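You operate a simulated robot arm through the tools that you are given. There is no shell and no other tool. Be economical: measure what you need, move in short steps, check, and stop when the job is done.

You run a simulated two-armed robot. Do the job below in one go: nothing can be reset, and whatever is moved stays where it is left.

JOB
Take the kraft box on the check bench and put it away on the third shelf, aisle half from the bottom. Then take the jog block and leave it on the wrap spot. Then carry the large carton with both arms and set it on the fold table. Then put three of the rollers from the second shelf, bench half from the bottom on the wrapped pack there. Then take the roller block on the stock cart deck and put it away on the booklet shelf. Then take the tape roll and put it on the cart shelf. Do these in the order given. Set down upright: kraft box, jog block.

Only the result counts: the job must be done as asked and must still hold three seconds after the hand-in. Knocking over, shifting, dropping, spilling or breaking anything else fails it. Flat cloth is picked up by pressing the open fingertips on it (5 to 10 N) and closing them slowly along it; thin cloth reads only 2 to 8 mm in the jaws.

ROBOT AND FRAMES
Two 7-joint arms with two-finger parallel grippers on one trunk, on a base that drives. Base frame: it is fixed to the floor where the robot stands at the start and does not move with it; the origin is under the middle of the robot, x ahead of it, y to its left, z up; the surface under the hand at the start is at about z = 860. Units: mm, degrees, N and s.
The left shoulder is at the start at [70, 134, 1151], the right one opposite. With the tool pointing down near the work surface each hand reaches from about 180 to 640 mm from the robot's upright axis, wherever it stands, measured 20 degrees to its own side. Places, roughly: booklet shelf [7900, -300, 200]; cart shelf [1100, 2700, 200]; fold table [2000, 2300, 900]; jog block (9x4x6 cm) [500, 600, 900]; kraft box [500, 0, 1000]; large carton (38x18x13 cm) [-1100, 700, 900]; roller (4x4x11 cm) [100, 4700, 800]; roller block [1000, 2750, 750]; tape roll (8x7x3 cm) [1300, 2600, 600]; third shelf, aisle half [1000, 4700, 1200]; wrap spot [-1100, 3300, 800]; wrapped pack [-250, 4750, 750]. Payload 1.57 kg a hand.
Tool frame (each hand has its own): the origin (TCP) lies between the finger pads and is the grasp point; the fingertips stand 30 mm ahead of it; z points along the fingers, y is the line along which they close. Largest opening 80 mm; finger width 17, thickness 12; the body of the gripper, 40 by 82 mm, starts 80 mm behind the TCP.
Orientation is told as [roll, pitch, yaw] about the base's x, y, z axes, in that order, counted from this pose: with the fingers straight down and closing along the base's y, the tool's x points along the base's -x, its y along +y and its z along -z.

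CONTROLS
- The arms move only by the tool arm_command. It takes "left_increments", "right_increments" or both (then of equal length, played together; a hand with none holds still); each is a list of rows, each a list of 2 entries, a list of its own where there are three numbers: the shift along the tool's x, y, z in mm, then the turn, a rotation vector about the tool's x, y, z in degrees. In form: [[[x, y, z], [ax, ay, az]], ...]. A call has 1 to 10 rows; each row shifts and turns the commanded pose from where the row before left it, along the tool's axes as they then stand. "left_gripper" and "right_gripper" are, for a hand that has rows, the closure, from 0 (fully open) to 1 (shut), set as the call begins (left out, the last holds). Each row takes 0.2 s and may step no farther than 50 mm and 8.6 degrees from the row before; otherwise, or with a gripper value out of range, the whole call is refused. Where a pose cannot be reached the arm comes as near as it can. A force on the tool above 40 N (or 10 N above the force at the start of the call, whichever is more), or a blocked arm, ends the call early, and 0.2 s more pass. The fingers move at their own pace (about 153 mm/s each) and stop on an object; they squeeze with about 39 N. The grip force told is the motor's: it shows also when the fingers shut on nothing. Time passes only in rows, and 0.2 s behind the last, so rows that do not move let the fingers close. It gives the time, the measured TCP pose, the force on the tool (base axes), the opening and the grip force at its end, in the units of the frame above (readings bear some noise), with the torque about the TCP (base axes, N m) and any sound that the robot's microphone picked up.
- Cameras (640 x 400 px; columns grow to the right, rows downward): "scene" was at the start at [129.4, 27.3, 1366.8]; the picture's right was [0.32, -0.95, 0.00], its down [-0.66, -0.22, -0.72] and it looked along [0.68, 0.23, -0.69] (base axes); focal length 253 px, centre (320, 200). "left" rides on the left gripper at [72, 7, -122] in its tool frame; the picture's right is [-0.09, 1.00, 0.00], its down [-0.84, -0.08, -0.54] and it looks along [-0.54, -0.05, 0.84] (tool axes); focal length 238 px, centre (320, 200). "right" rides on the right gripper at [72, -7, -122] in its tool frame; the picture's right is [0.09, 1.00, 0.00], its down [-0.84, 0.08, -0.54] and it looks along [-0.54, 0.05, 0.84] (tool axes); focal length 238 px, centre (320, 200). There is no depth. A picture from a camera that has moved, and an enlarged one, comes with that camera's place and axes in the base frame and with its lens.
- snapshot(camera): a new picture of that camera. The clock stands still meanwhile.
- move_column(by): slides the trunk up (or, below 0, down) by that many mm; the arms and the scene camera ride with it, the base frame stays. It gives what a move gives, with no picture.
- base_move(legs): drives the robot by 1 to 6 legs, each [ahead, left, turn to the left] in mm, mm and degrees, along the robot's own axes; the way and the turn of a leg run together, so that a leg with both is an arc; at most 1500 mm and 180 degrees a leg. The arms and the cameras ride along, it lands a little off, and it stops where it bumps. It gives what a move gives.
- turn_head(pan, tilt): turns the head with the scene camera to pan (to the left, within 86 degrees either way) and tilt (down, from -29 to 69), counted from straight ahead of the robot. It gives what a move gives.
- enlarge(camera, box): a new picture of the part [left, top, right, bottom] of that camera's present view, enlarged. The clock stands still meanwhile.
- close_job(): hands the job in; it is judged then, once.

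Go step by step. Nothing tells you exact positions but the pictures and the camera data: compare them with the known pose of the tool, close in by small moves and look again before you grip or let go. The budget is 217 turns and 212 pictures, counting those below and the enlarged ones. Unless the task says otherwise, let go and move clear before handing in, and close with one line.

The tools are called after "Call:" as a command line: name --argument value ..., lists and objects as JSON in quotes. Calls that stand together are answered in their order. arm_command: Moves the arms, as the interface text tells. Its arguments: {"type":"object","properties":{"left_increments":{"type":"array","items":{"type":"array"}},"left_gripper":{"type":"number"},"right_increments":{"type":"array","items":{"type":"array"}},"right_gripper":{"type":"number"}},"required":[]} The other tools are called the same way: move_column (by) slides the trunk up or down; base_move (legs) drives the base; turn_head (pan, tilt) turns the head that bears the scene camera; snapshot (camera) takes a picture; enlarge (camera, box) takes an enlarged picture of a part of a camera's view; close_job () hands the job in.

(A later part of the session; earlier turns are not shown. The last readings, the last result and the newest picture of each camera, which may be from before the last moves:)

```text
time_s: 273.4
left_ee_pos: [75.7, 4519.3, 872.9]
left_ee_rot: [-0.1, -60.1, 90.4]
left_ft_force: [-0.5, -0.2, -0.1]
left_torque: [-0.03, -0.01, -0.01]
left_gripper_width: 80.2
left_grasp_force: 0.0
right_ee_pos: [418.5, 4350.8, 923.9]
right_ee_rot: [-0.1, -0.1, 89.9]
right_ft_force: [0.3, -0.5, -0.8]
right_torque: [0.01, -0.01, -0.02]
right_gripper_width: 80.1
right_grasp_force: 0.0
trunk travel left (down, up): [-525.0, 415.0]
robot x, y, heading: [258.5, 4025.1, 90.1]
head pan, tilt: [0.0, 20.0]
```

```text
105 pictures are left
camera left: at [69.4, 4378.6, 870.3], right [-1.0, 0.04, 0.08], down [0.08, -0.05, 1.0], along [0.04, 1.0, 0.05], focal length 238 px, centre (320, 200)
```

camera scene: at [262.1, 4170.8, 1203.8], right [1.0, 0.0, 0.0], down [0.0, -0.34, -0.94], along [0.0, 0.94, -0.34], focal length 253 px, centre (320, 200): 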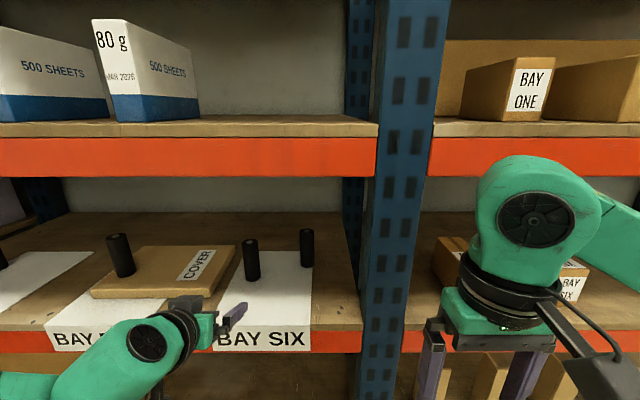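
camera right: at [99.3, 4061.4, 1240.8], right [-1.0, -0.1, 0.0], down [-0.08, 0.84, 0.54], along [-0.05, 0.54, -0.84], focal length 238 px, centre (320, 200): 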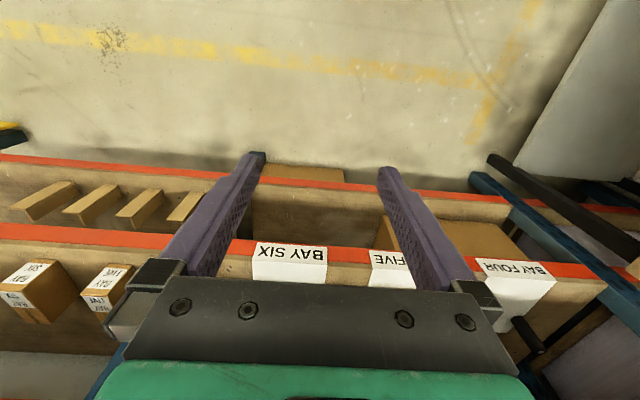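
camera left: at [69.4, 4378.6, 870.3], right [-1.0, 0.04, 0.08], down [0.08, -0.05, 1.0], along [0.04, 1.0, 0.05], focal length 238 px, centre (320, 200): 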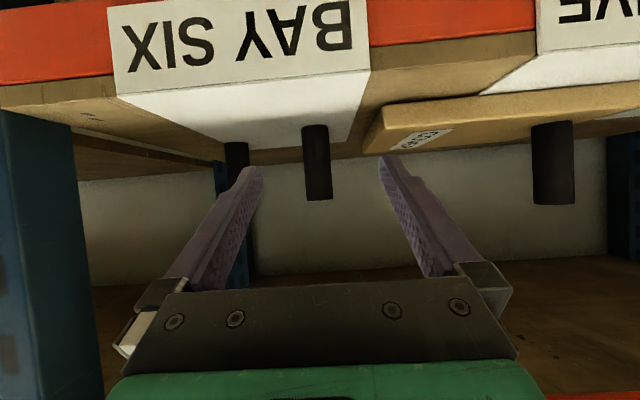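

Call:
arm_command --left_increments '[[[12, -4.5, 7], [0, 0, 0]], [[11.5, -4.5, 6.5], [0, 0, 0]], [[0, 0, 0], [0, 0, 0]]]'

Call:
base_move --legs '[[80, 0, 0]]'

Call:
arm_command --left_increments '[[[-15, 0, 26], [0, 0, 0]], [[-15, 0, 26], [0, 0, 0]], [[-12, 0, 20.8], [0, 0, 0]], [[0, 0, 0], [0, 0, 0]]]'

Call:
snapshot --camera "left"

```text
time_s: 274.2
left_ee_pos: [83.3, 4518.5, 844.1]
left_ee_rot: [-0.1, -60.0, 90.4]
left_ft_force: [0.6, 0.7, 0.1]
left_torque: [-0.02, 0.03, 0.0]
left_gripper_width: 80.1
left_grasp_force: 0.1
right_ee_pos: [419.2, 4351.0, 923.3]
right_ee_rot: [-0.1, -0.1, 90.0]
right_ft_force: [0.4, 0.6, 0.7]
right_torque: [-0.01, -0.02, 0.04]
right_gripper_width: 79.9
right_grasp_force: 0.0
trunk travel left (down, up): [-525.0, 415.0]
robot x, y, heading: [256.7, 4026.8, 90.0]
head pan, tilt: [0.0, 20.0]
```

```text
time_s: 275.2
left_ee_pos: [83.6, 4596.6, 844.4]
left_ee_rot: [-0.3, -60.1, 90.5]
left_ft_force: [0.4, 0.1, -0.3]
left_torque: [-0.04, 0.01, 0.0]
left_gripper_width: 79.9
left_grasp_force: 0.1
right_ee_pos: [418.7, 4430.5, 923.7]
right_ee_rot: [-0.1, 0.0, 90.0]
right_ft_force: [-0.4, 0.0, 0.5]
right_torque: [-0.02, 0.0, -0.03]
right_gripper_width: 79.9
right_grasp_force: 0.1
trunk travel left (down, up): [-525.0, 415.0]
robot x, y, heading: [262.5, 4107.8, 89.9]
head pan, tilt: [0.0, 20.0]
```

```text
time_s: 276.2
left_ee_pos: [84.1, 4680.6, 845.6]
left_ee_rot: [-0.2, -60.0, 90.4]
left_ft_force: [-0.2, -0.2, 0.3]
left_torque: [-0.02, 0.01, 0.01]
left_gripper_width: 79.7
left_grasp_force: 0.0
right_ee_pos: [417.9, 4427.4, 923.2]
right_ee_rot: [-0.1, -0.2, 89.9]
right_ft_force: [-0.2, -0.4, -0.3]
right_torque: [0.02, -0.03, 0.01]
right_gripper_width: 80.2
right_grasp_force: 0.1
trunk travel left (down, up): [-525.0, 415.0]
robot x, y, heading: [261.4, 4104.7, 89.9]
head pan, tilt: [0.0, 20.0]
```

```text
104 pictures are left
camera left: at [76.7, 4540.8, 843.7], right [-1.0, 0.04, 0.08], down [0.08, -0.05, 1.0], along [0.04, 1.0, 0.05], focal length 238 px, centre (320, 200)
```

left: 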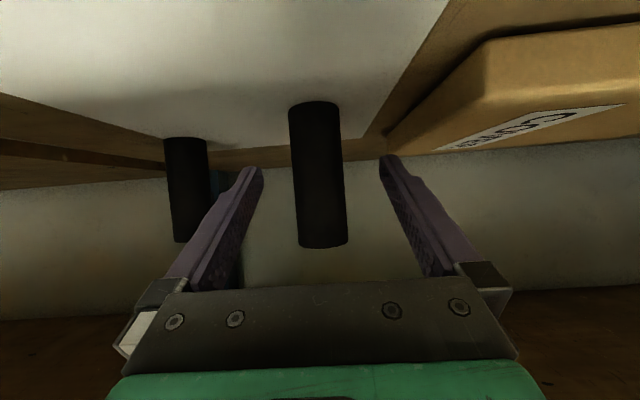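

Call:
arm_command --left_increments '[[[-12.5, 0, 21.7], [0, 0, 0]], [[-12.5, 0, 21.7], [0, 0, 0]], [[0, 0, 0], [0, 0, 0]]]'

Call:
snapshot --camera "left"

Call:
arm_command --left_increments '[[[0, 0, 0], [0, 0, 0]], [[0, 0, 0], [0, 0, 0]], [[0, 0, 0], [0, 0, 0]]]' --left_gripper 1

Call:
arm_command --left_increments '[[[-13, 0, -7.5], [0, 0, 0]], [[-17.3, 0, -10], [0, 0, 0]], [[-17.3, 0, -10], [0, 0, 0]], [[-13, 0, -7.5], [0, 0, 0]], [[0, 0, 0], [0, 0, 0]]]'

Call:
snapshot --camera "scene"

```text
time_s: 277.0
left_ee_pos: [84.9, 4731.5, 845.1]
left_ee_rot: [-0.2, -60.1, 90.6]
left_ft_force: [1.6, 0.8, -0.1]
left_torque: [-0.01, 0.03, 0.01]
left_gripper_width: 80.2
left_grasp_force: 0.1
right_ee_pos: [417.9, 4428.7, 924.0]
right_ee_rot: [-0.1, -0.2, 90.0]
right_ft_force: [1.3, -0.8, -0.7]
right_torque: [0.0, -0.02, 0.0]
right_gripper_width: 79.7
right_grasp_force: 0.1
trunk travel left (down, up): [-525.0, 415.0]
robot x, y, heading: [260.2, 4105.1, 90.1]
head pan, tilt: [0.0, 20.0]
```

```text
103 pictures are left
camera left: at [78.1, 4590.9, 843.1], right [-1.0, 0.04, 0.08], down [0.08, -0.05, 1.0], along [0.04, 1.0, 0.05], focal length 238 px, centre (320, 200)
```

left: 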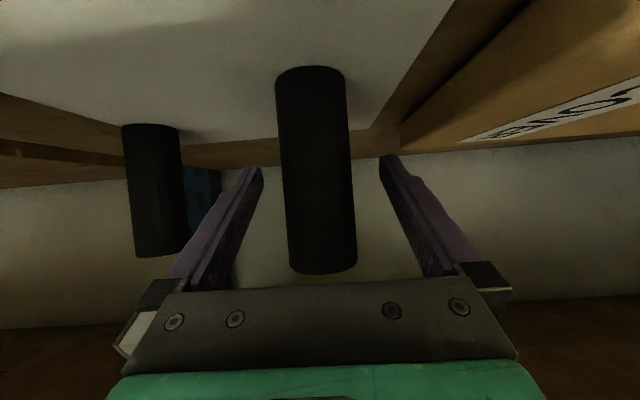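

```text
time_s: 277.8
left_ee_pos: [85.3, 4730.5, 845.2]
left_ee_rot: [-0.1, -60.0, 90.4]
left_ft_force: [2.0, 0.2, 1.0]
left_torque: [0.04, -0.04, 0.0]
left_gripper_width: 38.6
left_grasp_force: 39.0
right_ee_pos: [419.0, 4430.2, 922.9]
right_ee_rot: [-0.1, -0.1, 90.0]
right_ft_force: [0.2, 0.3, 0.2]
right_torque: [0.0, 0.02, 0.02]
right_gripper_width: 80.0
right_grasp_force: 0.1
trunk travel left (down, up): [-525.0, 415.0]
robot x, y, heading: [260.4, 4110.7, 89.8]
head pan, tilt: [0.0, 20.0]
```

```text
time_s: 279.0
left_ee_pos: [83.3, 4731.8, 914.8]
left_ee_rot: [-0.3, -60.2, 90.5]
left_ft_force: [0.1, 0.1, -1.9]
left_torque: [0.01, 0.01, -0.01]
left_gripper_width: 38.9
left_grasp_force: 39.4
right_ee_pos: [418.5, 4429.7, 923.4]
right_ee_rot: [-0.1, -0.1, 90.0]
right_ft_force: [0.3, 0.8, -0.4]
right_torque: [0.02, -0.03, -0.04]
right_gripper_width: 80.0
right_grasp_force: 0.0
trunk travel left (down, up): [-525.0, 415.0]
robot x, y, heading: [258.6, 4103.4, 89.9]
head pan, tilt: [0.0, 20.0]
```

```text
102 pictures are left
camera scene: at [261.6, 4250.1, 1203.7], right [1.0, 0.0, 0.0], down [0.0, -0.34, -0.94], along [0.0, 0.94, -0.34], focal length 253 px, centre (320, 200)
```

scene: 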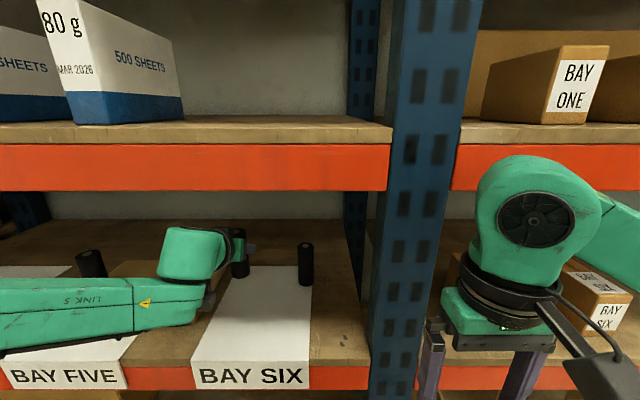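

Second roller held. I move it over the pack's middle (x≈-131).

Call:
base_move --legs '[[-22, 214, 0]]'

Call:
snapshot --camera "left"

Call:
snapshot --camera "scene"

```text
time_s: 280.7
left_ee_pos: [-127.2, 4710.3, 913.8]
left_ee_rot: [-0.1, -60.1, 90.6]
left_ft_force: [0.5, -0.8, -2.4]
left_torque: [0.01, 0.01, -0.01]
left_gripper_width: 38.7
left_grasp_force: 38.6
right_ee_pos: [208.0, 4407.6, 922.4]
right_ee_rot: [-0.1, -0.1, 90.0]
right_ft_force: [-0.4, 0.5, 0.2]
right_torque: [0.0, 0.0, -0.04]
right_gripper_width: 80.1
right_grasp_force: 0.0
trunk travel left (down, up): [-525.0, 415.0]
robot x, y, heading: [51.0, 4085.6, 90.0]
head pan, tilt: [0.0, 20.0]
```

```text
101 pictures are left
camera left: at [-133.2, 4568.9, 912.1], right [-1.0, 0.04, 0.08], down [0.08, -0.05, 1.0], along [0.04, 1.0, 0.05], focal length 238 px, centre (320, 200)
```

left: 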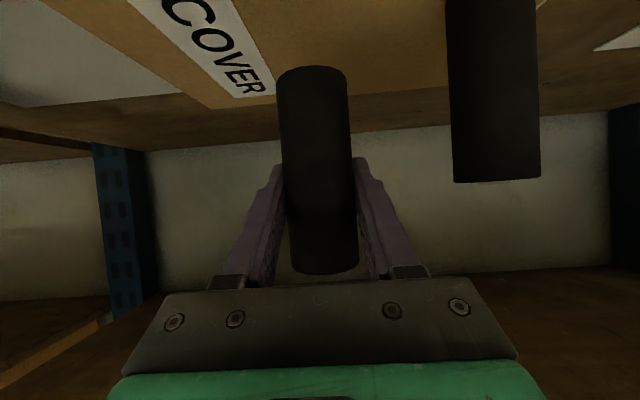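

```text
100 pictures are left
camera scene: at [51.2, 4227.9, 1203.8], right [1.0, 0.0, 0.0], down [0.0, -0.34, -0.94], along [0.0, 0.94, -0.34], focal length 253 px, centre (320, 200)
```

scene: 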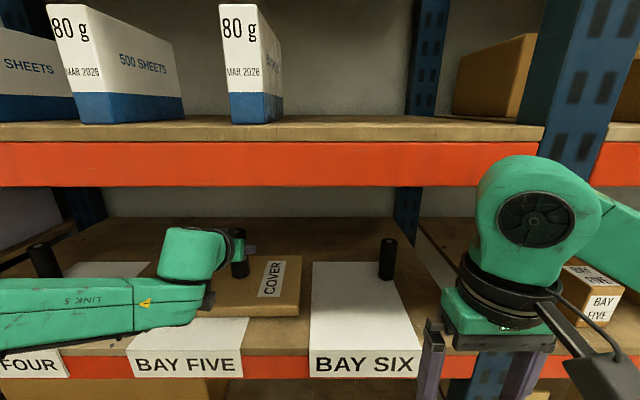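

Call:
arm_command --left_increments '[[[8.7, 0, 5], [0, 0, 0]], [[8.7, 0, 5], [0, 0, 0]], [[8.7, 0, 5], [0, 0, 0]], [[3.5, 0, 2], [0, 0, 0]], [[0, 0, 0], [0, 0, 0]]]'

Call:
arm_command --left_increments '[[[1.7, 0, 1], [0, 0, 0]], [[1.7, 0, 1], [0, 0, 0]], [[0, 0, 0], [0, 0, 0]]]'

Call:
arm_command --left_increments '[[[0.9, 0, 0.5], [0, 0, 0]], [[0.9, 0, 0.5], [0, 0, 0]], [[0, 0, 0], [0, 0, 0]]]'

```text
time_s: 281.9
left_ee_pos: [-126.2, 4709.7, 879.7]
left_ee_rot: [-0.3, -60.1, 90.4]
left_ft_force: [0.1, 0.1, -2.3]
left_torque: [0.03, 0.0, 0.0]
left_gripper_width: 38.6
left_grasp_force: 39.0
right_ee_pos: [208.7, 4407.2, 924.3]
right_ee_rot: [-0.1, -0.2, 90.0]
right_ft_force: [-0.3, -0.4, 0.1]
right_torque: [0.01, 0.0, 0.01]
right_gripper_width: 80.2
right_grasp_force: 0.0
trunk travel left (down, up): [-525.0, 415.0]
robot x, y, heading: [51.8, 4081.9, 89.9]
head pan, tilt: [0.0, 20.0]
```

```text
time_s: 282.7
left_ee_pos: [-126.1, 4707.9, 876.3]
left_ee_rot: [-0.2, -60.1, 90.4]
left_ft_force: [-0.2, 0.2, -1.7]
left_torque: [0.01, 0.0, 0.01]
left_gripper_width: 38.8
left_grasp_force: 39.2
right_ee_pos: [208.6, 4408.0, 923.0]
right_ee_rot: [-0.1, -0.1, 90.0]
right_ft_force: [-0.1, 0.6, 0.5]
right_torque: [-0.02, -0.03, -0.01]
right_gripper_width: 80.0
right_grasp_force: 0.0
trunk travel left (down, up): [-525.0, 415.0]
robot x, y, heading: [51.9, 4085.5, 90.1]
head pan, tilt: [0.0, 20.0]
```

```text
time_s: 283.5
left_ee_pos: [-126.6, 4709.3, 874.3]
left_ee_rot: [-0.2, -60.1, 90.4]
left_ft_force: [-1.5, 0.5, -1.2]
left_torque: [0.04, -0.02, -0.04]
left_gripper_width: 38.5
left_grasp_force: 38.6
right_ee_pos: [208.7, 4407.6, 922.9]
right_ee_rot: [-0.1, -0.1, 90.0]
right_ft_force: [0.0, -0.5, -0.6]
right_torque: [0.02, 0.05, 0.01]
right_gripper_width: 79.9
right_grasp_force: 0.1
trunk travel left (down, up): [-525.0, 415.0]
robot x, y, heading: [53.6, 4083.5, 89.9]
head pan, tilt: [0.0, 20.0]
```

Call:
arm_command --left_increments '[[[0.9, 0, 0.5], [0, 0, 0]], [[0.4, 0, 0.25], [0, 0, 0]], [[0, 0, 0], [0, 0, 0]]]'

```text
time_s: 284.3
left_ee_pos: [-126.6, 4710.0, 873.2]
left_ee_rot: [0.0, -60.2, 90.5]
left_ft_force: [-0.5, -0.4, 2.2]
left_torque: [-0.09, 0.16, -0.01]
left_gripper_width: 38.6
left_grasp_force: 39.3
right_ee_pos: [207.3, 4407.4, 924.1]
right_ee_rot: [-0.1, -0.2, 90.0]
right_ft_force: [-1.1, -0.4, 0.0]
right_torque: [-0.02, 0.01, 0.03]
right_gripper_width: 80.1
right_grasp_force: 0.1
trunk travel left (down, up): [-525.0, 415.0]
robot x, y, heading: [50.0, 4081.3, 90.2]
head pan, tilt: [0.0, 20.0]
```

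Contact. I open and withdraw straight back.

Call:
arm_command --left_increments '[[[0, 0, 0], [0, 0, 0]], [[0, 0, 0], [0, 0, 0]]]' --left_gripper 0

Call:
arm_command --left_increments '[[[10, 0, -17.3], [0, 0, 0]], [[15, 0, -26], [0, 0, 0]], [[20, 0, -34.6], [0, 0, 0]], [[20, 0, -34.6], [0, 0, 0]], [[0, 0, 0], [0, 0, 0]]]'

Call:
base_move --legs '[[-60, -350, 0]]'

Call:
snapshot --camera "scene"

Call:
snapshot --camera "left"

```text
time_s: 284.9
left_ee_pos: [-126.3, 4708.2, 872.7]
left_ee_rot: [-0.1, -60.0, 90.3]
left_ft_force: [0.4, 0.2, 0.0]
left_torque: [-0.03, -0.01, -0.02]
left_gripper_width: 79.9
left_grasp_force: 0.0
right_ee_pos: [209.6, 4407.8, 923.5]
right_ee_rot: [-0.1, -0.1, 90.0]
right_ft_force: [0.1, -0.7, 0.0]
right_torque: [0.02, -0.04, -0.03]
right_gripper_width: 80.3
right_grasp_force: 0.0
trunk travel left (down, up): [-525.0, 415.0]
robot x, y, heading: [51.3, 4080.1, 89.8]
head pan, tilt: [0.0, 20.0]
```

```text
time_s: 286.1
left_ee_pos: [-125.5, 4588.4, 872.4]
left_ee_rot: [-0.2, -60.2, 90.4]
left_ft_force: [0.4, 0.3, -0.4]
left_torque: [0.03, -0.01, 0.05]
left_gripper_width: 79.8
left_grasp_force: 0.1
left hand out of reach, approached as far as the arm can: row 4
right_ee_pos: [209.1, 4408.8, 923.4]
right_ee_rot: [-0.1, -0.1, 90.0]
right_ft_force: [0.4, 0.0, 1.0]
right_torque: [0.05, -0.01, -0.01]
right_gripper_width: 79.9
right_grasp_force: 0.0
trunk travel left (down, up): [-525.0, 415.0]
robot x, y, heading: [49.7, 4083.9, 89.9]
head pan, tilt: [0.0, 20.0]
```

```text
time_s: 288.4
left_ee_pos: [229.3, 4526.1, 872.2]
left_ee_rot: [-0.2, -60.0, 90.5]
left_ft_force: [0.4, -0.3, 0.4]
left_torque: [-0.02, 0.0, 0.05]
left_gripper_width: 80.0
left_grasp_force: 0.0
right_ee_pos: [564.4, 4346.2, 923.3]
right_ee_rot: [-0.1, -0.1, 90.1]
right_ft_force: [-0.3, 0.5, 0.0]
right_torque: [0.02, 0.01, 0.0]
right_gripper_width: 80.2
right_grasp_force: 0.0
trunk travel left (down, up): [-525.0, 415.0]
robot x, y, heading: [405.8, 4020.4, 89.9]
head pan, tilt: [0.0, 20.0]
```

```text
99 pictures are left
camera scene: at [407.5, 4165.7, 1203.8], right [1.0, 0.0, 0.0], down [0.0, -0.34, -0.94], along [0.0, 0.94, -0.34], focal length 253 px, centre (320, 200)
```

scene: 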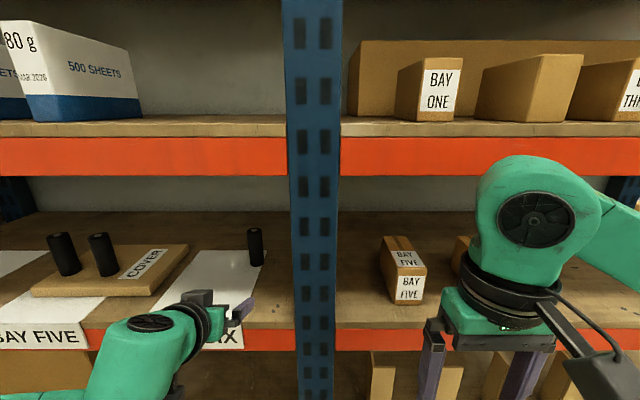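

```text
98 pictures are left
camera left: at [224.5, 4385.5, 870.2], right [-1.0, 0.04, 0.08], down [0.08, -0.05, 1.0], along [0.04, 1.0, 0.05], focal length 238 px, centre (320, 200)
```

left: 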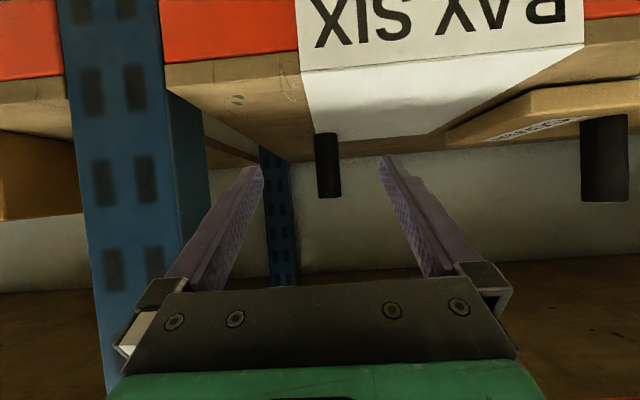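

Two rollers stand on the pack. Now the third, at about (227, 4788).

Call:
arm_command --left_increments '[[[11.5, 1, 6.5], [0, 0, 0]], [[11.5, 1, 6.5], [0, 0, 0]], [[0, 0, 0], [0, 0, 0]]]'

Call:
base_move --legs '[[130, 0, 0]]'

Call:
arm_command --left_increments '[[[-15, 0, 26], [0, 0, 0]], [[-15, 0, 26], [0, 0, 0]], [[-10, 0, 17.3], [0, 0, 0]], [[0, 0, 0], [0, 0, 0]]]'

Call:
snapshot --camera "left"

```text
time_s: 289.2
left_ee_pos: [228.7, 4526.3, 847.2]
left_ee_rot: [-0.3, -60.1, 90.4]
left_ft_force: [-0.7, -0.2, 0.3]
left_torque: [0.01, 0.02, -0.05]
left_gripper_width: 80.1
left_grasp_force: 0.1
right_ee_pos: [563.4, 4346.4, 923.3]
right_ee_rot: [-0.2, -0.1, 90.1]
right_ft_force: [-0.6, -0.4, -0.2]
right_torque: [0.01, 0.01, 0.0]
right_gripper_width: 79.8
right_grasp_force: 0.1
trunk travel left (down, up): [-525.0, 415.0]
robot x, y, heading: [402.9, 4020.4, 89.9]
head pan, tilt: [0.0, 20.0]
```

```text
time_s: 290.5
left_ee_pos: [227.0, 4655.7, 845.5]
left_ee_rot: [-0.2, -60.0, 90.6]
left_ft_force: [0.4, 0.5, 0.8]
left_torque: [0.03, 0.02, 0.04]
left_gripper_width: 80.2
left_grasp_force: 0.0
right_ee_pos: [564.4, 4475.2, 924.6]
right_ee_rot: [-0.1, -0.1, 90.3]
right_ft_force: [0.4, 0.1, -0.2]
right_torque: [0.0, 0.02, -0.01]
right_gripper_width: 80.1
right_grasp_force: 0.1
trunk travel left (down, up): [-525.0, 415.0]
robot x, y, heading: [406.4, 4150.4, 90.1]
head pan, tilt: [0.0, 20.0]
```

```text
time_s: 291.5
left_ee_pos: [227.6, 4733.6, 846.5]
left_ee_rot: [-0.3, -60.1, 90.7]
left_ft_force: [-0.4, 0.0, 0.2]
left_torque: [-0.01, 0.01, 0.02]
left_gripper_width: 79.8
left_grasp_force: 0.0
right_ee_pos: [563.2, 4474.7, 923.6]
right_ee_rot: [-0.1, -0.3, 90.2]
right_ft_force: [0.7, 1.2, 0.1]
right_torque: [-0.01, 0.01, 0.03]
right_gripper_width: 80.1
right_grasp_force: 0.1
trunk travel left (down, up): [-525.0, 415.0]
robot x, y, heading: [406.2, 4154.4, 90.1]
head pan, tilt: [0.0, 20.0]
```

```text
97 pictures are left
camera left: at [221.6, 4594.6, 844.1], right [-1.0, 0.04, 0.08], down [0.08, -0.05, 1.0], along [0.04, 1.0, 0.05], focal length 238 px, centre (320, 200)
```

left: 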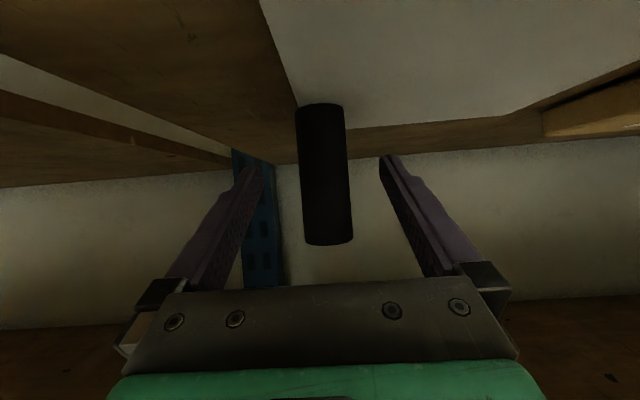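

Call:
arm_command --left_increments '[[[-13, 0, 22.5], [0, 0, 0]], [[-13, 0, 22.5], [0, 0, 0]], [[0, 0, 0], [0, 0, 0]]]'

Call:
snapshot --camera "left"

Call:
arm_command --left_increments '[[[0, 0, 0], [0, 0, 0]], [[0, 0, 0], [0, 0, 0]], [[0, 0, 0], [0, 0, 0]]]' --left_gripper 1

Call:
arm_command --left_increments '[[[-13, 0, -7.5], [0, 0, 0]], [[-17.3, 0, -10], [0, 0, 0]], [[-17.3, 0, -10], [0, 0, 0]], [[-13, 0, -7.5], [0, 0, 0]], [[0, 0, 0], [0, 0, 0]]]'

Call:
base_move --legs '[[-75, 0, 0], [0, 260, 0]]'

Call:
snapshot --camera "left"

Call:
snapshot --camera "scene"

```text
time_s: 292.3
left_ee_pos: [227.9, 4786.6, 846.2]
left_ee_rot: [-0.2, -60.0, 90.6]
left_ft_force: [-0.6, -0.5, 0.8]
left_torque: [-0.02, -0.01, 0.0]
left_gripper_width: 80.0
left_grasp_force: 0.1
right_ee_pos: [562.7, 4473.8, 923.0]
right_ee_rot: [-0.1, -0.3, 90.2]
right_ft_force: [0.2, 0.0, 0.8]
right_torque: [0.03, -0.03, -0.01]
right_gripper_width: 79.9
right_grasp_force: 0.0
trunk travel left (down, up): [-525.0, 415.0]
robot x, y, heading: [403.4, 4150.4, 90.3]
head pan, tilt: [0.0, 20.0]
```

```text
96 pictures are left
camera left: at [221.5, 4647.0, 843.9], right [-1.0, 0.04, 0.08], down [0.08, -0.05, 1.0], along [0.04, 1.0, 0.05], focal length 238 px, centre (320, 200)
```

left: 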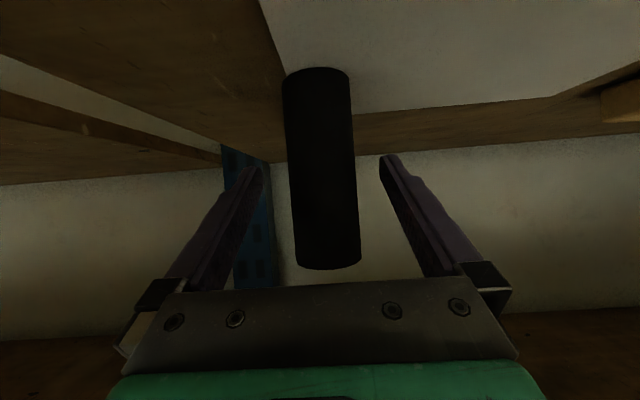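

```text
time_s: 293.1
left_ee_pos: [226.8, 4787.2, 846.1]
left_ee_rot: [-0.1, -60.1, 90.7]
left_ft_force: [-1.6, 2.9, 2.0]
left_torque: [0.11, 0.04, 0.05]
left_gripper_width: 38.8
left_grasp_force: 39.0
right_ee_pos: [563.0, 4474.2, 923.7]
right_ee_rot: [-0.1, -0.1, 90.2]
right_ft_force: [0.5, 0.3, 0.4]
right_torque: [0.01, 0.02, 0.02]
right_gripper_width: 80.0
right_grasp_force: 0.1
trunk travel left (down, up): [-525.0, 415.0]
robot x, y, heading: [403.6, 4150.4, 90.3]
head pan, tilt: [0.0, 20.0]
```

```text
time_s: 294.3
left_ee_pos: [225.8, 4786.4, 916.6]
left_ee_rot: [-0.2, -60.1, 90.6]
left_ft_force: [-0.7, -0.6, -1.7]
left_torque: [0.03, 0.01, 0.03]
left_gripper_width: 39.2
left_grasp_force: 39.5
right_ee_pos: [563.2, 4475.1, 923.8]
right_ee_rot: [-0.1, 0.0, 90.1]
right_ft_force: [0.0, -0.3, 0.2]
right_torque: [0.0, -0.03, 0.02]
right_gripper_width: 80.2
right_grasp_force: 0.1
trunk travel left (down, up): [-525.0, 415.0]
robot x, y, heading: [406.1, 4147.1, 90.4]
head pan, tilt: [0.0, 20.0]
```

```text
time_s: 296.8
left_ee_pos: [-36.2, 4712.6, 916.2]
left_ee_rot: [-0.1, -60.0, 90.5]
left_ft_force: [-0.2, -0.4, -1.8]
left_torque: [0.01, 0.02, 0.0]
left_gripper_width: 38.9
left_grasp_force: 39.0
right_ee_pos: [298.6, 4398.4, 923.6]
right_ee_rot: [-0.1, -0.1, 90.1]
right_ft_force: [0.2, -0.4, 0.1]
right_torque: [0.01, -0.02, 0.0]
right_gripper_width: 79.9
right_grasp_force: 0.1
trunk travel left (down, up): [-525.0, 415.0]
robot x, y, heading: [139.6, 4074.2, 90.2]
head pan, tilt: [0.0, 20.0]
```

```text
95 pictures are left
camera left: at [-42.4, 4571.3, 914.4], right [-1.0, 0.04, 0.08], down [0.08, -0.05, 1.0], along [0.04, 1.0, 0.05], focal length 238 px, centre (320, 200)
```

left: 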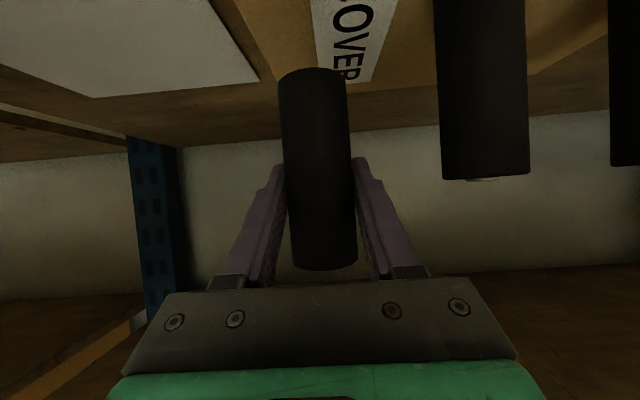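

```text
94 pictures are left
camera scene: at [142.7, 4218.6, 1203.8], right [1.0, 0.0, 0.0], down [0.0, -0.34, -0.94], along [0.0, 0.94, -0.34], focal length 253 px, centre (320, 200)
```

scene: 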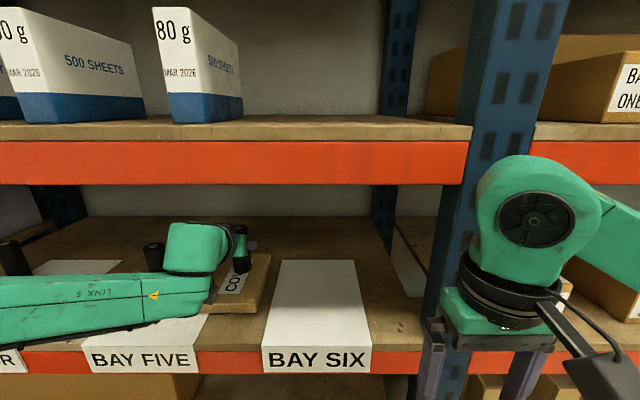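

Over the right part of the pack. I shift 5 mm left and lower.

Call:
arm_command --left_increments '[[[8.7, 5, 5], [0, 0, 0]], [[8.7, 0, 5], [0, 0, 0]], [[8.7, 0, 5], [0, 0, 0]], [[5.2, 0, 3], [0, 0, 0]], [[1.7, 0, 1], [0, 0, 0]], [[0, 0, 0], [0, 0, 0]]]'

Call:
arm_command --left_increments '[[[0.9, 0, 0.5], [0, 0, 0]], [[0.9, 0, 0.5], [0, 0, 0]], [[0, 0, 0], [0, 0, 0]]]'

```text
time_s: 298.2
left_ee_pos: [-41.1, 4711.8, 878.7]
left_ee_rot: [-0.2, -60.2, 90.5]
left_ft_force: [0.2, 0.4, -2.6]
left_torque: [0.0, -0.05, -0.04]
left_gripper_width: 38.9
left_grasp_force: 38.7
right_ee_pos: [299.7, 4398.4, 923.4]
right_ee_rot: [-0.1, -0.2, 90.1]
right_ft_force: [-0.2, -0.2, 0.2]
right_torque: [0.01, 0.01, 0.01]
right_gripper_width: 80.1
right_grasp_force: 0.1
trunk travel left (down, up): [-525.0, 415.0]
robot x, y, heading: [139.6, 4071.0, 90.0]
head pan, tilt: [0.0, 20.0]
```

```text
time_s: 299.0
left_ee_pos: [-41.4, 4710.5, 876.4]
left_ee_rot: [-0.2, -60.1, 90.4]
left_ft_force: [0.4, -0.6, -2.7]
left_torque: [0.0, 0.01, 0.03]
left_gripper_width: 39.0
left_grasp_force: 38.4
right_ee_pos: [301.0, 4398.7, 924.6]
right_ee_rot: [0.0, -0.1, 90.1]
right_ft_force: [0.9, 0.3, 0.4]
right_torque: [0.02, 0.02, 0.04]
right_gripper_width: 79.8
right_grasp_force: 0.0
trunk travel left (down, up): [-525.0, 415.0]
robot x, y, heading: [141.4, 4071.6, 89.8]
head pan, tilt: [0.0, 20.0]
```

Call:
arm_command --left_increments '[[[1.3, 0, 0.75], [0, 0, 0]], [[0.9, 0, 0.5], [0, 0, 0]], [[0, 0, 0], [0, 0, 0]]]'

```text
time_s: 299.8
left_ee_pos: [-40.9, 4711.4, 874.6]
left_ee_rot: [-0.2, -60.1, 90.5]
left_ft_force: [-0.7, 1.0, -0.7]
left_torque: [0.03, 0.04, -0.01]
left_gripper_width: 38.6
left_grasp_force: 39.0
right_ee_pos: [299.9, 4398.7, 923.4]
right_ee_rot: [-0.1, -0.1, 90.2]
right_ft_force: [0.2, -0.5, 0.8]
right_torque: [-0.02, -0.02, -0.03]
right_gripper_width: 80.1
right_grasp_force: 0.1
trunk travel left (down, up): [-525.0, 415.0]
robot x, y, heading: [142.9, 4073.9, 89.8]
head pan, tilt: [0.0, 20.0]
```

Call:
arm_command --left_increments '[[[0.9, 0, 0.5], [0, 0, 0]], [[0, 0, 0], [0, 0, 0]]]'

Call:
arm_command --left_increments '[[[0, 0, 0], [0, 0, 0]], [[0, 0, 0], [0, 0, 0]]]' --left_gripper 0

Call:
arm_command --left_increments '[[[10, 0, -17.3], [0, 0, 0]], [[15, 0, -26], [0, 0, 0]], [[20, 0, -34.6], [0, 0, 0]], [[15, 0, -26], [0, 0, 0]], [[0, 0, 0], [0, 0, 0]]]'

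Call:
base_move --legs '[[-300, 0, 0]]'

Call:
turn_head --pan 15 --tilt 20

Call:
snapshot --camera "scene"

```text
time_s: 300.4
left_ee_pos: [-41.8, 4711.6, 874.0]
left_ee_rot: [-0.1, -60.2, 90.4]
left_ft_force: [-0.9, 3.1, 3.6]
left_torque: [0.09, 0.08, -0.03]
left_gripper_width: 38.6
left_grasp_force: 38.5
right_ee_pos: [300.8, 4398.4, 924.7]
right_ee_rot: [-0.1, 0.0, 90.1]
right_ft_force: [-0.8, -0.1, -0.5]
right_torque: [0.02, -0.03, -0.03]
right_gripper_width: 79.9
right_grasp_force: 0.0
trunk travel left (down, up): [-525.0, 415.0]
robot x, y, heading: [142.7, 4072.2, 89.7]
head pan, tilt: [0.0, 20.0]
```

```text
time_s: 301.0
left_ee_pos: [-40.9, 4712.2, 873.7]
left_ee_rot: [-0.2, -60.1, 90.5]
left_ft_force: [-0.9, -0.3, 0.0]
left_torque: [-0.03, 0.04, 0.01]
left_gripper_width: 80.1
left_grasp_force: 0.0
right_ee_pos: [299.9, 4399.0, 923.8]
right_ee_rot: [0.0, -0.1, 90.1]
right_ft_force: [-0.4, 0.3, 0.1]
right_torque: [-0.01, 0.02, 0.0]
right_gripper_width: 79.8
right_grasp_force: 0.0
trunk travel left (down, up): [-525.0, 415.0]
robot x, y, heading: [140.5, 4074.1, 89.7]
head pan, tilt: [0.0, 20.0]
```

```text
time_s: 302.2
left_ee_pos: [-40.6, 4592.5, 871.2]
left_ee_rot: [-0.1, -60.2, 90.4]
left_ft_force: [-0.2, -0.1, -0.5]
left_torque: [0.0, -0.02, -0.01]
left_gripper_width: 80.3
left_grasp_force: 0.1
right_ee_pos: [299.5, 4397.4, 924.3]
right_ee_rot: [-0.1, -0.1, 90.1]
right_ft_force: [0.2, 0.7, 0.2]
right_torque: [0.0, -0.06, 0.01]
right_gripper_width: 79.9
right_grasp_force: 0.1
trunk travel left (down, up): [-525.0, 415.0]
robot x, y, heading: [140.7, 4073.1, 90.0]
head pan, tilt: [0.0, 20.0]
```

```text
time_s: 304.3
left_ee_pos: [-39.6, 4290.5, 871.7]
left_ee_rot: [-0.1, -60.1, 90.4]
left_ft_force: [0.2, 0.0, -0.1]
left_torque: [-0.01, 0.02, 0.03]
left_gripper_width: 80.2
left_grasp_force: 0.0
right_ee_pos: [299.8, 4095.3, 923.6]
right_ee_rot: [-0.1, -0.2, 89.9]
right_ft_force: [-0.5, -0.2, -0.3]
right_torque: [0.0, -0.01, -0.02]
right_gripper_width: 80.1
right_grasp_force: 0.0
trunk travel left (down, up): [-525.0, 415.0]
robot x, y, heading: [142.8, 3773.5, 89.8]
head pan, tilt: [0.0, 20.0]
```

```text
time_s: 305.0
left_ee_pos: [-38.7, 4289.9, 871.0]
left_ee_rot: [-0.1, -60.1, 90.4]
left_ft_force: [-0.6, 0.0, 0.2]
left_torque: [0.01, 0.03, 0.03]
left_gripper_width: 80.1
left_grasp_force: 0.1
right_ee_pos: [301.0, 4095.3, 923.7]
right_ee_rot: [-0.1, -0.1, 89.9]
right_ft_force: [1.1, 0.4, 0.7]
right_torque: [0.0, 0.01, 0.0]
right_gripper_width: 80.0
right_grasp_force: 0.1
trunk travel left (down, up): [-525.0, 415.0]
robot x, y, heading: [139.4, 3772.4, 89.9]
head pan, tilt: [15.0, 20.0]
```

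```text
93 pictures are left
camera scene: at [119.2, 3912.8, 1203.8], right [0.97, 0.26, 0.0], down [0.09, -0.33, -0.94], along [-0.24, 0.91, -0.34], focal length 253 px, centre (320, 200)
```

scene: 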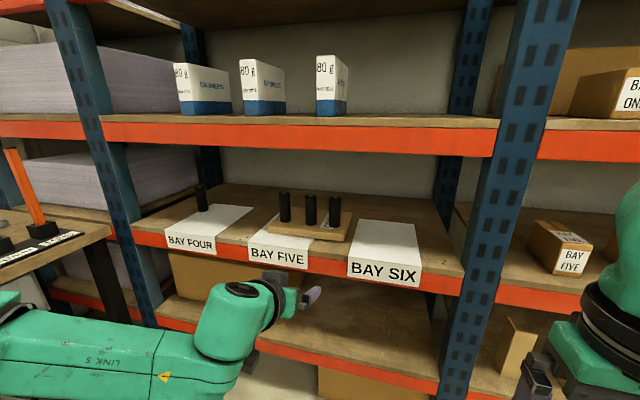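

All three rollers stand on the wrapped pack. Next: the roller block on the stock cart. I set the left hand vertical, and drive round to the cart's north side.

Call:
arm_command --left_increments '[[[0, 0, 0], [0, 7.5, 0]], [[0, 0, 0], [0, 7.5, 0]], [[0, 0, 0], [0, 7.5, 0]], [[0, 0, 0], [0, 7.5, 0]], [[0, 0, 0], [0, 7.5, 0]], [[0, 0, 0], [0, 7.5, 0]], [[0, 0, 0], [0, 7.5, 0]], [[0, 0, 0], [0, 7.5, 0]], [[40, 0, -30], [0, 0, 0]], [[40, 0, -30], [0, 0, 0]]]'

Call:
base_move --legs '[[-200, -800, 0], [0, 0, 180]]'

Call:
move_column --by 120

Call:
turn_head --pan 0 --tilt 45

Call:
snapshot --camera "scene"

```text
time_s: 307.2
left_ee_pos: [-41.9, 4209.9, 933.0]
left_ee_rot: [-0.1, -0.1, 90.2]
left_ft_force: [0.8, -0.2, 0.7]
left_torque: [0.01, -0.01, 0.02]
left_gripper_width: 80.0
left_grasp_force: 0.0
right_ee_pos: [299.8, 4094.2, 924.4]
right_ee_rot: [0.0, -0.2, 90.0]
right_ft_force: [0.1, -0.4, -1.0]
right_torque: [-0.01, 0.01, -0.02]
right_gripper_width: 80.0
right_grasp_force: 0.0
trunk travel left (down, up): [-525.0, 415.0]
robot x, y, heading: [138.9, 3773.9, 89.9]
head pan, tilt: [15.0, 20.0]
```

```text
time_s: 318.9
left_ee_pos: [1120.8, 3136.8, 934.2]
left_ee_rot: [-0.1, -0.1, -88.4]
left_ft_force: [-0.4, 0.5, -0.3]
left_torque: [-0.03, 0.01, 0.03]
left_gripper_width: 79.8
left_grasp_force: 0.0
right_ee_pos: [776.4, 3244.4, 922.8]
right_ee_rot: [-0.1, -0.1, -88.6]
right_ft_force: [-1.1, -0.3, -0.3]
right_torque: [0.02, 0.01, 0.02]
right_gripper_width: 80.1
right_grasp_force: 0.1
trunk travel left (down, up): [-525.0, 415.0]
robot x, y, heading: [924.5, 3571.3, -88.7]
head pan, tilt: [15.0, 20.0]
```

```text
time_s: 320.4
left_ee_pos: [1120.1, 3137.4, 1052.5]
left_ee_rot: [-0.1, -0.1, -88.3]
left_ft_force: [0.1, -0.3, -0.4]
left_torque: [0.03, 0.0, 0.01]
left_gripper_width: 80.1
left_grasp_force: 0.0
right_ee_pos: [776.8, 3242.9, 1045.0]
right_ee_rot: [-0.1, -0.1, -88.5]
right_ft_force: [0.8, 0.9, 0.1]
right_torque: [0.02, 0.0, 0.01]
right_gripper_width: 79.9
right_grasp_force: 0.0
trunk travel left (down, up): [-645.0, 295.0]
robot x, y, heading: [924.0, 3570.8, -88.7]
head pan, tilt: [15.0, 20.0]
```

```text
time_s: 321.3
left_ee_pos: [1120.8, 3137.0, 1053.7]
left_ee_rot: [-0.1, -0.1, -88.3]
left_ft_force: [-0.6, -0.3, 0.8]
left_torque: [-0.02, 0.02, -0.02]
left_gripper_width: 80.0
left_grasp_force: 0.0
right_ee_pos: [776.7, 3244.7, 1043.8]
right_ee_rot: [-0.1, -0.1, -88.6]
right_ft_force: [0.0, 0.7, -0.5]
right_torque: [0.0, 0.0, 0.03]
right_gripper_width: 80.1
right_grasp_force: 0.1
trunk travel left (down, up): [-645.0, 295.0]
robot x, y, heading: [933.7, 3576.1, -88.4]
head pan, tilt: [0.0, 45.0]
```

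```text
92 pictures are left
camera scene: at [931.8, 3441.6, 1285.2], right [-1.0, -0.02, 0.0], down [-0.02, 0.71, -0.71], along [0.02, -0.71, -0.71], focal length 253 px, centre (320, 200)
```

scene: 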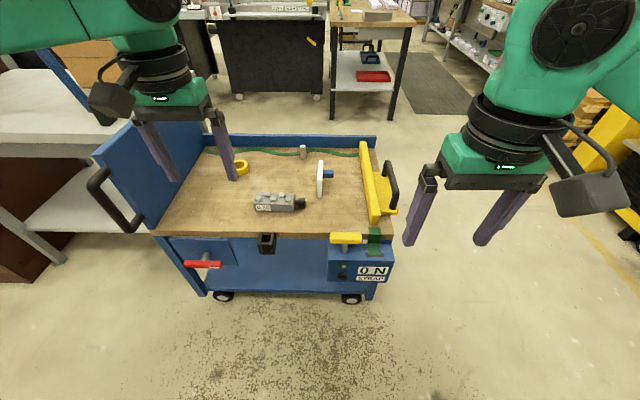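

The cart is in view: grey roller block with label, tape ring, white piece. I drive closer.

Call:
base_move --legs '[[200, 60, -1.5]]'

Call:
snapshot --camera "scene"

Call:
enlarge --camera "scene" --box '[200, 170, 400, 330]'

Call:
snapshot --camera "left"

```text
time_s: 323.0
left_ee_pos: [1171.7, 2933.7, 1053.3]
left_ee_rot: [0.0, -0.1, -89.9]
left_ft_force: [1.0, 0.1, 0.0]
left_torque: [0.0, 0.02, -0.03]
left_gripper_width: 79.8
left_grasp_force: 0.1
right_ee_pos: [830.7, 3049.7, 1044.5]
right_ee_rot: [0.0, -0.2, -90.0]
right_ft_force: [0.5, -0.2, -1.1]
right_torque: [-0.02, 0.02, -0.02]
right_gripper_width: 80.0
right_grasp_force: 0.1
trunk travel left (down, up): [-645.0, 295.0]
robot x, y, heading: [989.1, 3373.5, -90.3]
head pan, tilt: [0.0, 45.0]
```

```text
91 pictures are left
camera scene: at [990.3, 3242.7, 1285.2], right [-1.0, 0.0, 0.0], down [0.0, 0.71, -0.71], along [0.0, -0.71, -0.71], focal length 253 px, centre (320, 200)
```

scene: 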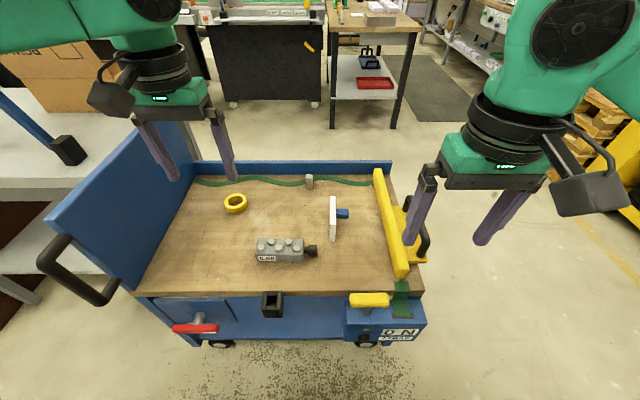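

```text
2.50 times, centred on (300, 250) of scene
camera zoom: at [990.3, 3242.7, 1285.2], right [-1.0, 0.0, 0.0], down [0.0, 0.71, -0.71], along [0.0, -0.71, -0.71], focal length 633 px, centre (370, 75)
```

zoom: 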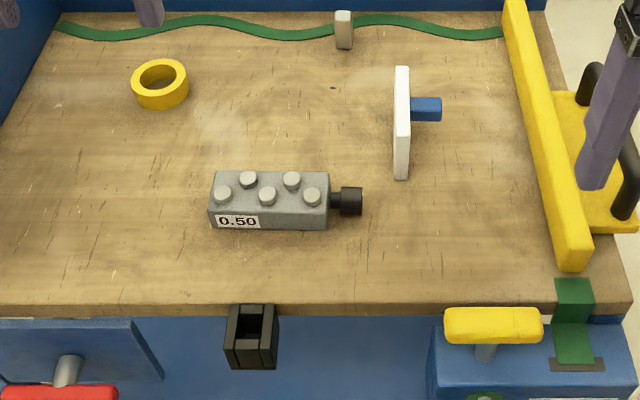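

```text
89 pictures are left
camera left: at [1177.3, 3006.9, 1174.7], right [1.0, -0.09, 0.0], down [-0.07, -0.84, 0.54], along [-0.05, -0.54, -0.84], focal length 238 px, centre (320, 200)
```

left: 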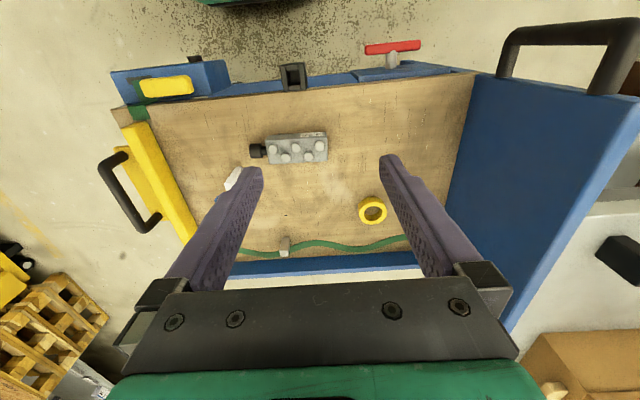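

Roller block located at about (1107, 2821, top z≈670), long axis along x. I'll take it with the right hand slanted 45° along its long axis (pointing left), so it can later go onto a low shelf. First I turn the right hand and raise the left.

Call:
arm_command --right_increments '[[[0, 0, 0], [0, 0, -8.57]], [[0, 0, 0], [0, 0, -8.57]], [[0, 0, 0], [0, 0, -8.57]], [[0, 0, 0], [0, 0, -8.57]], [[0, 0, 0], [0, 0, -8.57]], [[0, 0, 0], [0, 0, -8.57]], [[0, 0, 0], [0, 0, -8.57]], [[0, 0, 0], [0, 0, -8.57]], [[0, 0, 0], [0, 0, -8.57]], [[0, 0, 0], [0, 0, -8.57]]]' --left_increments '[[[10, 0, -15], [0, 0, 0]], [[10, 0, -15], [0, 0, 0]], [[10, 0, -15], [0, 0, 0]], [[10, 0, -15], [0, 0, 0]], [[10, 0, -15], [0, 0, 0]], [[10, 0, -15], [0, 0, 0]], [[10, 0, -15], [0, 0, 0]], [[10, 0, -15], [0, 0, 0]], [[0, 0, -15], [0, 0, 0]], [[0, 0, -15], [0, 0, 0]]]'

Call:
arm_command --right_increments '[[[0, 0, 0], [0, 0, -4.5]], [[0, 0, 0], [0, -7.5, 0]], [[0, 0, 0], [0, -7.5, 0]], [[0, 0, 0], [0, -7.5, 0]], [[0, 0, 0], [0, -7.5, 0]], [[0, 0, 0], [0, -7.5, 0]], [[0, 0, 0], [0, -7.5, 0]]]'

Call:
snapshot --camera "scene"

```text
time_s: 325.2
left_ee_pos: [1172.5, 3012.5, 1201.6]
left_ee_rot: [0.0, -0.2, -89.8]
left_ft_force: [-0.1, 0.0, 0.3]
left_torque: [-0.03, 0.0, 0.01]
left_gripper_width: 80.0
left_grasp_force: 0.0
right_ee_pos: [909.6, 3136.9, 1024.1]
right_ee_rot: [-0.3, 0.1, -4.5]
right_ft_force: [0.3, 0.3, 0.6]
right_torque: [0.02, 0.03, -0.01]
right_gripper_width: 79.8
right_grasp_force: 0.0
right hand out of reach, approached as far as the arm can: row 7, 8, 9, 10
trunk travel left (down, up): [-645.0, 295.0]
robot x, y, heading: [991.2, 3371.5, -90.0]
head pan, tilt: [0.0, 45.0]
```

```text
time_s: 326.8
left_ee_pos: [1170.7, 3013.4, 1201.2]
left_ee_rot: [-0.2, -0.1, -89.9]
left_ft_force: [-0.2, 0.9, -0.2]
left_torque: [-0.03, 0.0, -0.01]
left_gripper_width: 80.0
left_grasp_force: 0.1
right_ee_pos: [937.8, 3180.4, 1046.4]
right_ee_rot: [-0.1, -45.0, 0.1]
right_ft_force: [0.4, -0.2, 0.2]
right_torque: [0.01, -0.01, 0.01]
right_gripper_width: 79.8
right_grasp_force: 0.0
right hand out of reach, approached as far as the arm can: row 1, 3, 4, 5, 6, 7
trunk travel left (down, up): [-645.0, 295.0]
robot x, y, heading: [987.0, 3374.4, -90.0]
head pan, tilt: [0.0, 45.0]
```

```text
88 pictures are left
camera scene: at [990.6, 3242.1, 1285.2], right [-1.0, 0.0, 0.0], down [0.0, 0.71, -0.71], along [0.0, -0.71, -0.71], focal length 253 px, centre (320, 200)
```

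scene: 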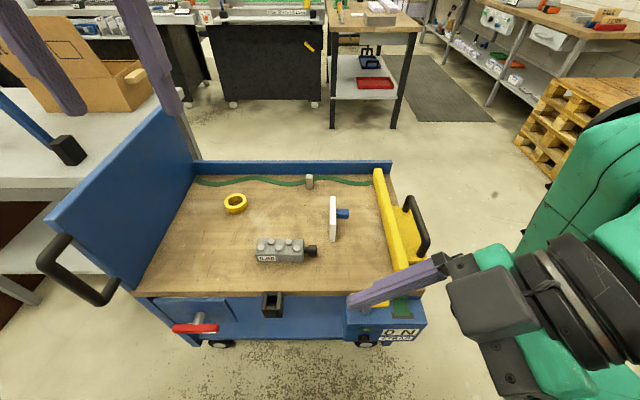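

The slanted pose works. I move the base so the block lies in a good spot for the right hand, then bring the hand to a pre-grasp.

Call:
base_move --legs '[[70, 216, 0]]'

Call:
arm_command --right_increments '[[[10, -40, 0], [0, 0, 0]], [[10, -40, 0], [0, 0, 0]], [[10, -40, 0], [0, 0, 0]], [[10, -40, 0], [0, 0, 0]], [[20, -40, 0], [0, 0, 0]], [[20, -40, 0], [0, 0, 0]], [[20, -40, 0], [0, 0, 0]], [[0, 0, 0], [0, 0, 0]]]'

Call:
snapshot --camera "scene"

Call:
snapshot --camera "right"

```text
time_s: 328.5
left_ee_pos: [1384.5, 2941.0, 1201.0]
left_ee_rot: [0.0, -0.1, -90.2]
left_ft_force: [0.0, 0.3, -0.8]
left_torque: [-0.07, -0.01, -0.02]
left_gripper_width: 80.0
left_grasp_force: 0.1
right_ee_pos: [1152.6, 3109.3, 1046.5]
right_ee_rot: [-0.1, -44.9, -0.3]
right_ft_force: [0.8, -1.3, 0.2]
right_torque: [-0.01, -0.01, -0.02]
right_gripper_width: 80.1
right_grasp_force: 0.1
trunk travel left (down, up): [-645.0, 295.0]
robot x, y, heading: [1201.3, 3301.1, -90.6]
head pan, tilt: [0.0, 45.0]
```

```text
time_s: 330.3
left_ee_pos: [1386.2, 2941.3, 1201.6]
left_ee_rot: [-0.2, -0.1, -90.2]
left_ft_force: [-0.1, 0.9, 0.0]
left_torque: [0.0, 0.02, 0.02]
left_gripper_width: 80.1
left_grasp_force: 0.1
right_ee_pos: [1166.5, 3078.5, 1084.3]
right_ee_rot: [-0.1, -44.8, -0.3]
right_ft_force: [-0.9, 0.1, 0.1]
right_torque: [0.0, -0.01, -0.02]
right_gripper_width: 80.3
right_grasp_force: 0.0
right hand out of reach, approached as far as the arm can: row 1, 2, 3, 4, 5, 6, 7
trunk travel left (down, up): [-645.0, 295.0]
robot x, y, heading: [1205.0, 3299.2, -90.4]
head pan, tilt: [0.0, 45.0]
```

```text
87 pictures are left
camera scene: at [1205.2, 3170.9, 1285.2], right [-1.0, 0.01, 0.0], down [0.01, 0.71, -0.71], along [-0.01, -0.71, -0.71], focal length 253 px, centre (320, 200)
```

scene: 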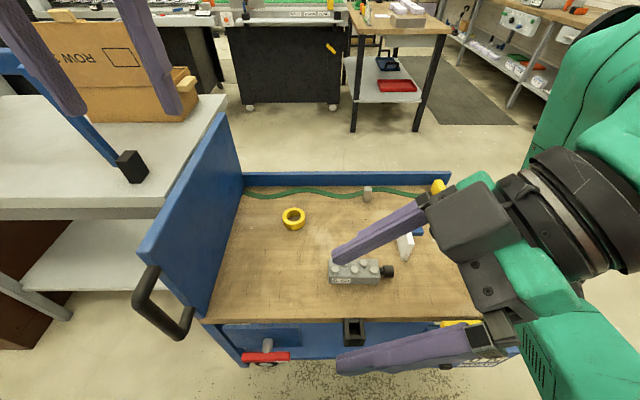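

```text
86 pictures are left
camera right: at [1029.5, 3073.9, 1119.1], right [-0.06, 1.0, -0.07], down [0.21, 0.08, 0.97], along [0.98, 0.04, -0.22], focal length 238 px, centre (320, 200)
```

right: 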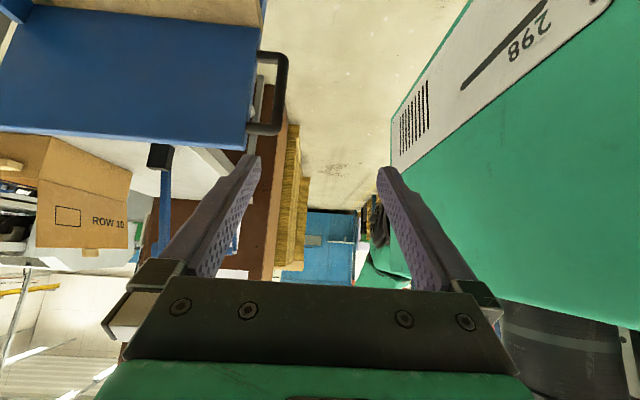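

The right hand got cramped close to the body. I straighten it and move it out before slanting again.

Call:
arm_command --right_increments '[[[0, 0, 0], [0, 7.5, 0]], [[0, 0, 0], [0, 7.5, 0]], [[0, 0, 0], [0, 7.5, 0]], [[0, 0, 0], [0, 7.5, 0]], [[0, 0, 0], [0, 7.5, 0]], [[0, 0, 0], [0, 7.5, 0]], [[28, -38, 0], [0, 0, 0]], [[28, -38, 0], [0, 0, 0]], [[28, -38, 0], [0, 0, 0]], [[28, -38, 0], [0, 0, 0]]]'

Call:
snapshot --camera "scene"

```text
time_s: 332.5
left_ee_pos: [1383.3, 2939.1, 1202.0]
left_ee_rot: [0.1, -0.1, -90.2]
left_ft_force: [0.1, 0.6, -0.4]
left_torque: [-0.02, -0.04, -0.02]
left_gripper_width: 79.9
left_grasp_force: 0.1
right_ee_pos: [1139.0, 3078.5, 1048.7]
right_ee_rot: [-0.1, 0.1, -0.5]
right_ft_force: [-0.4, 0.4, -0.2]
right_torque: [-0.02, -0.03, -0.01]
right_gripper_width: 80.2
right_grasp_force: 0.0
right hand out of reach, approached as far as the arm can: row 7, 8, 9, 10
trunk travel left (down, up): [-645.0, 295.0]
robot x, y, heading: [1200.7, 3300.4, -90.4]
head pan, tilt: [0.0, 45.0]
```

```text
85 pictures are left
camera scene: at [1204.6, 3170.7, 1285.1], right [-1.0, 0.01, 0.0], down [0.01, 0.71, -0.71], along [-0.01, -0.71, -0.71], focal length 253 px, centre (320, 200)
```

scene: 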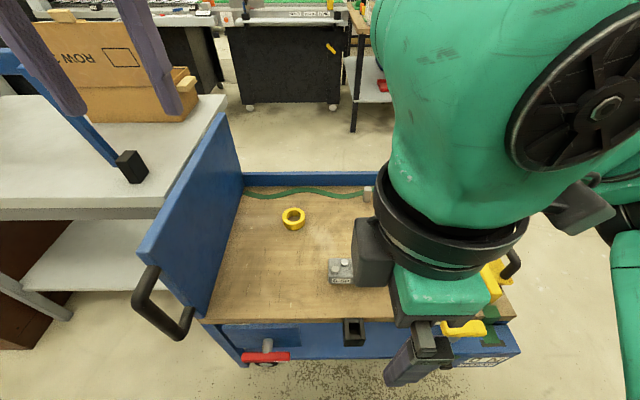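

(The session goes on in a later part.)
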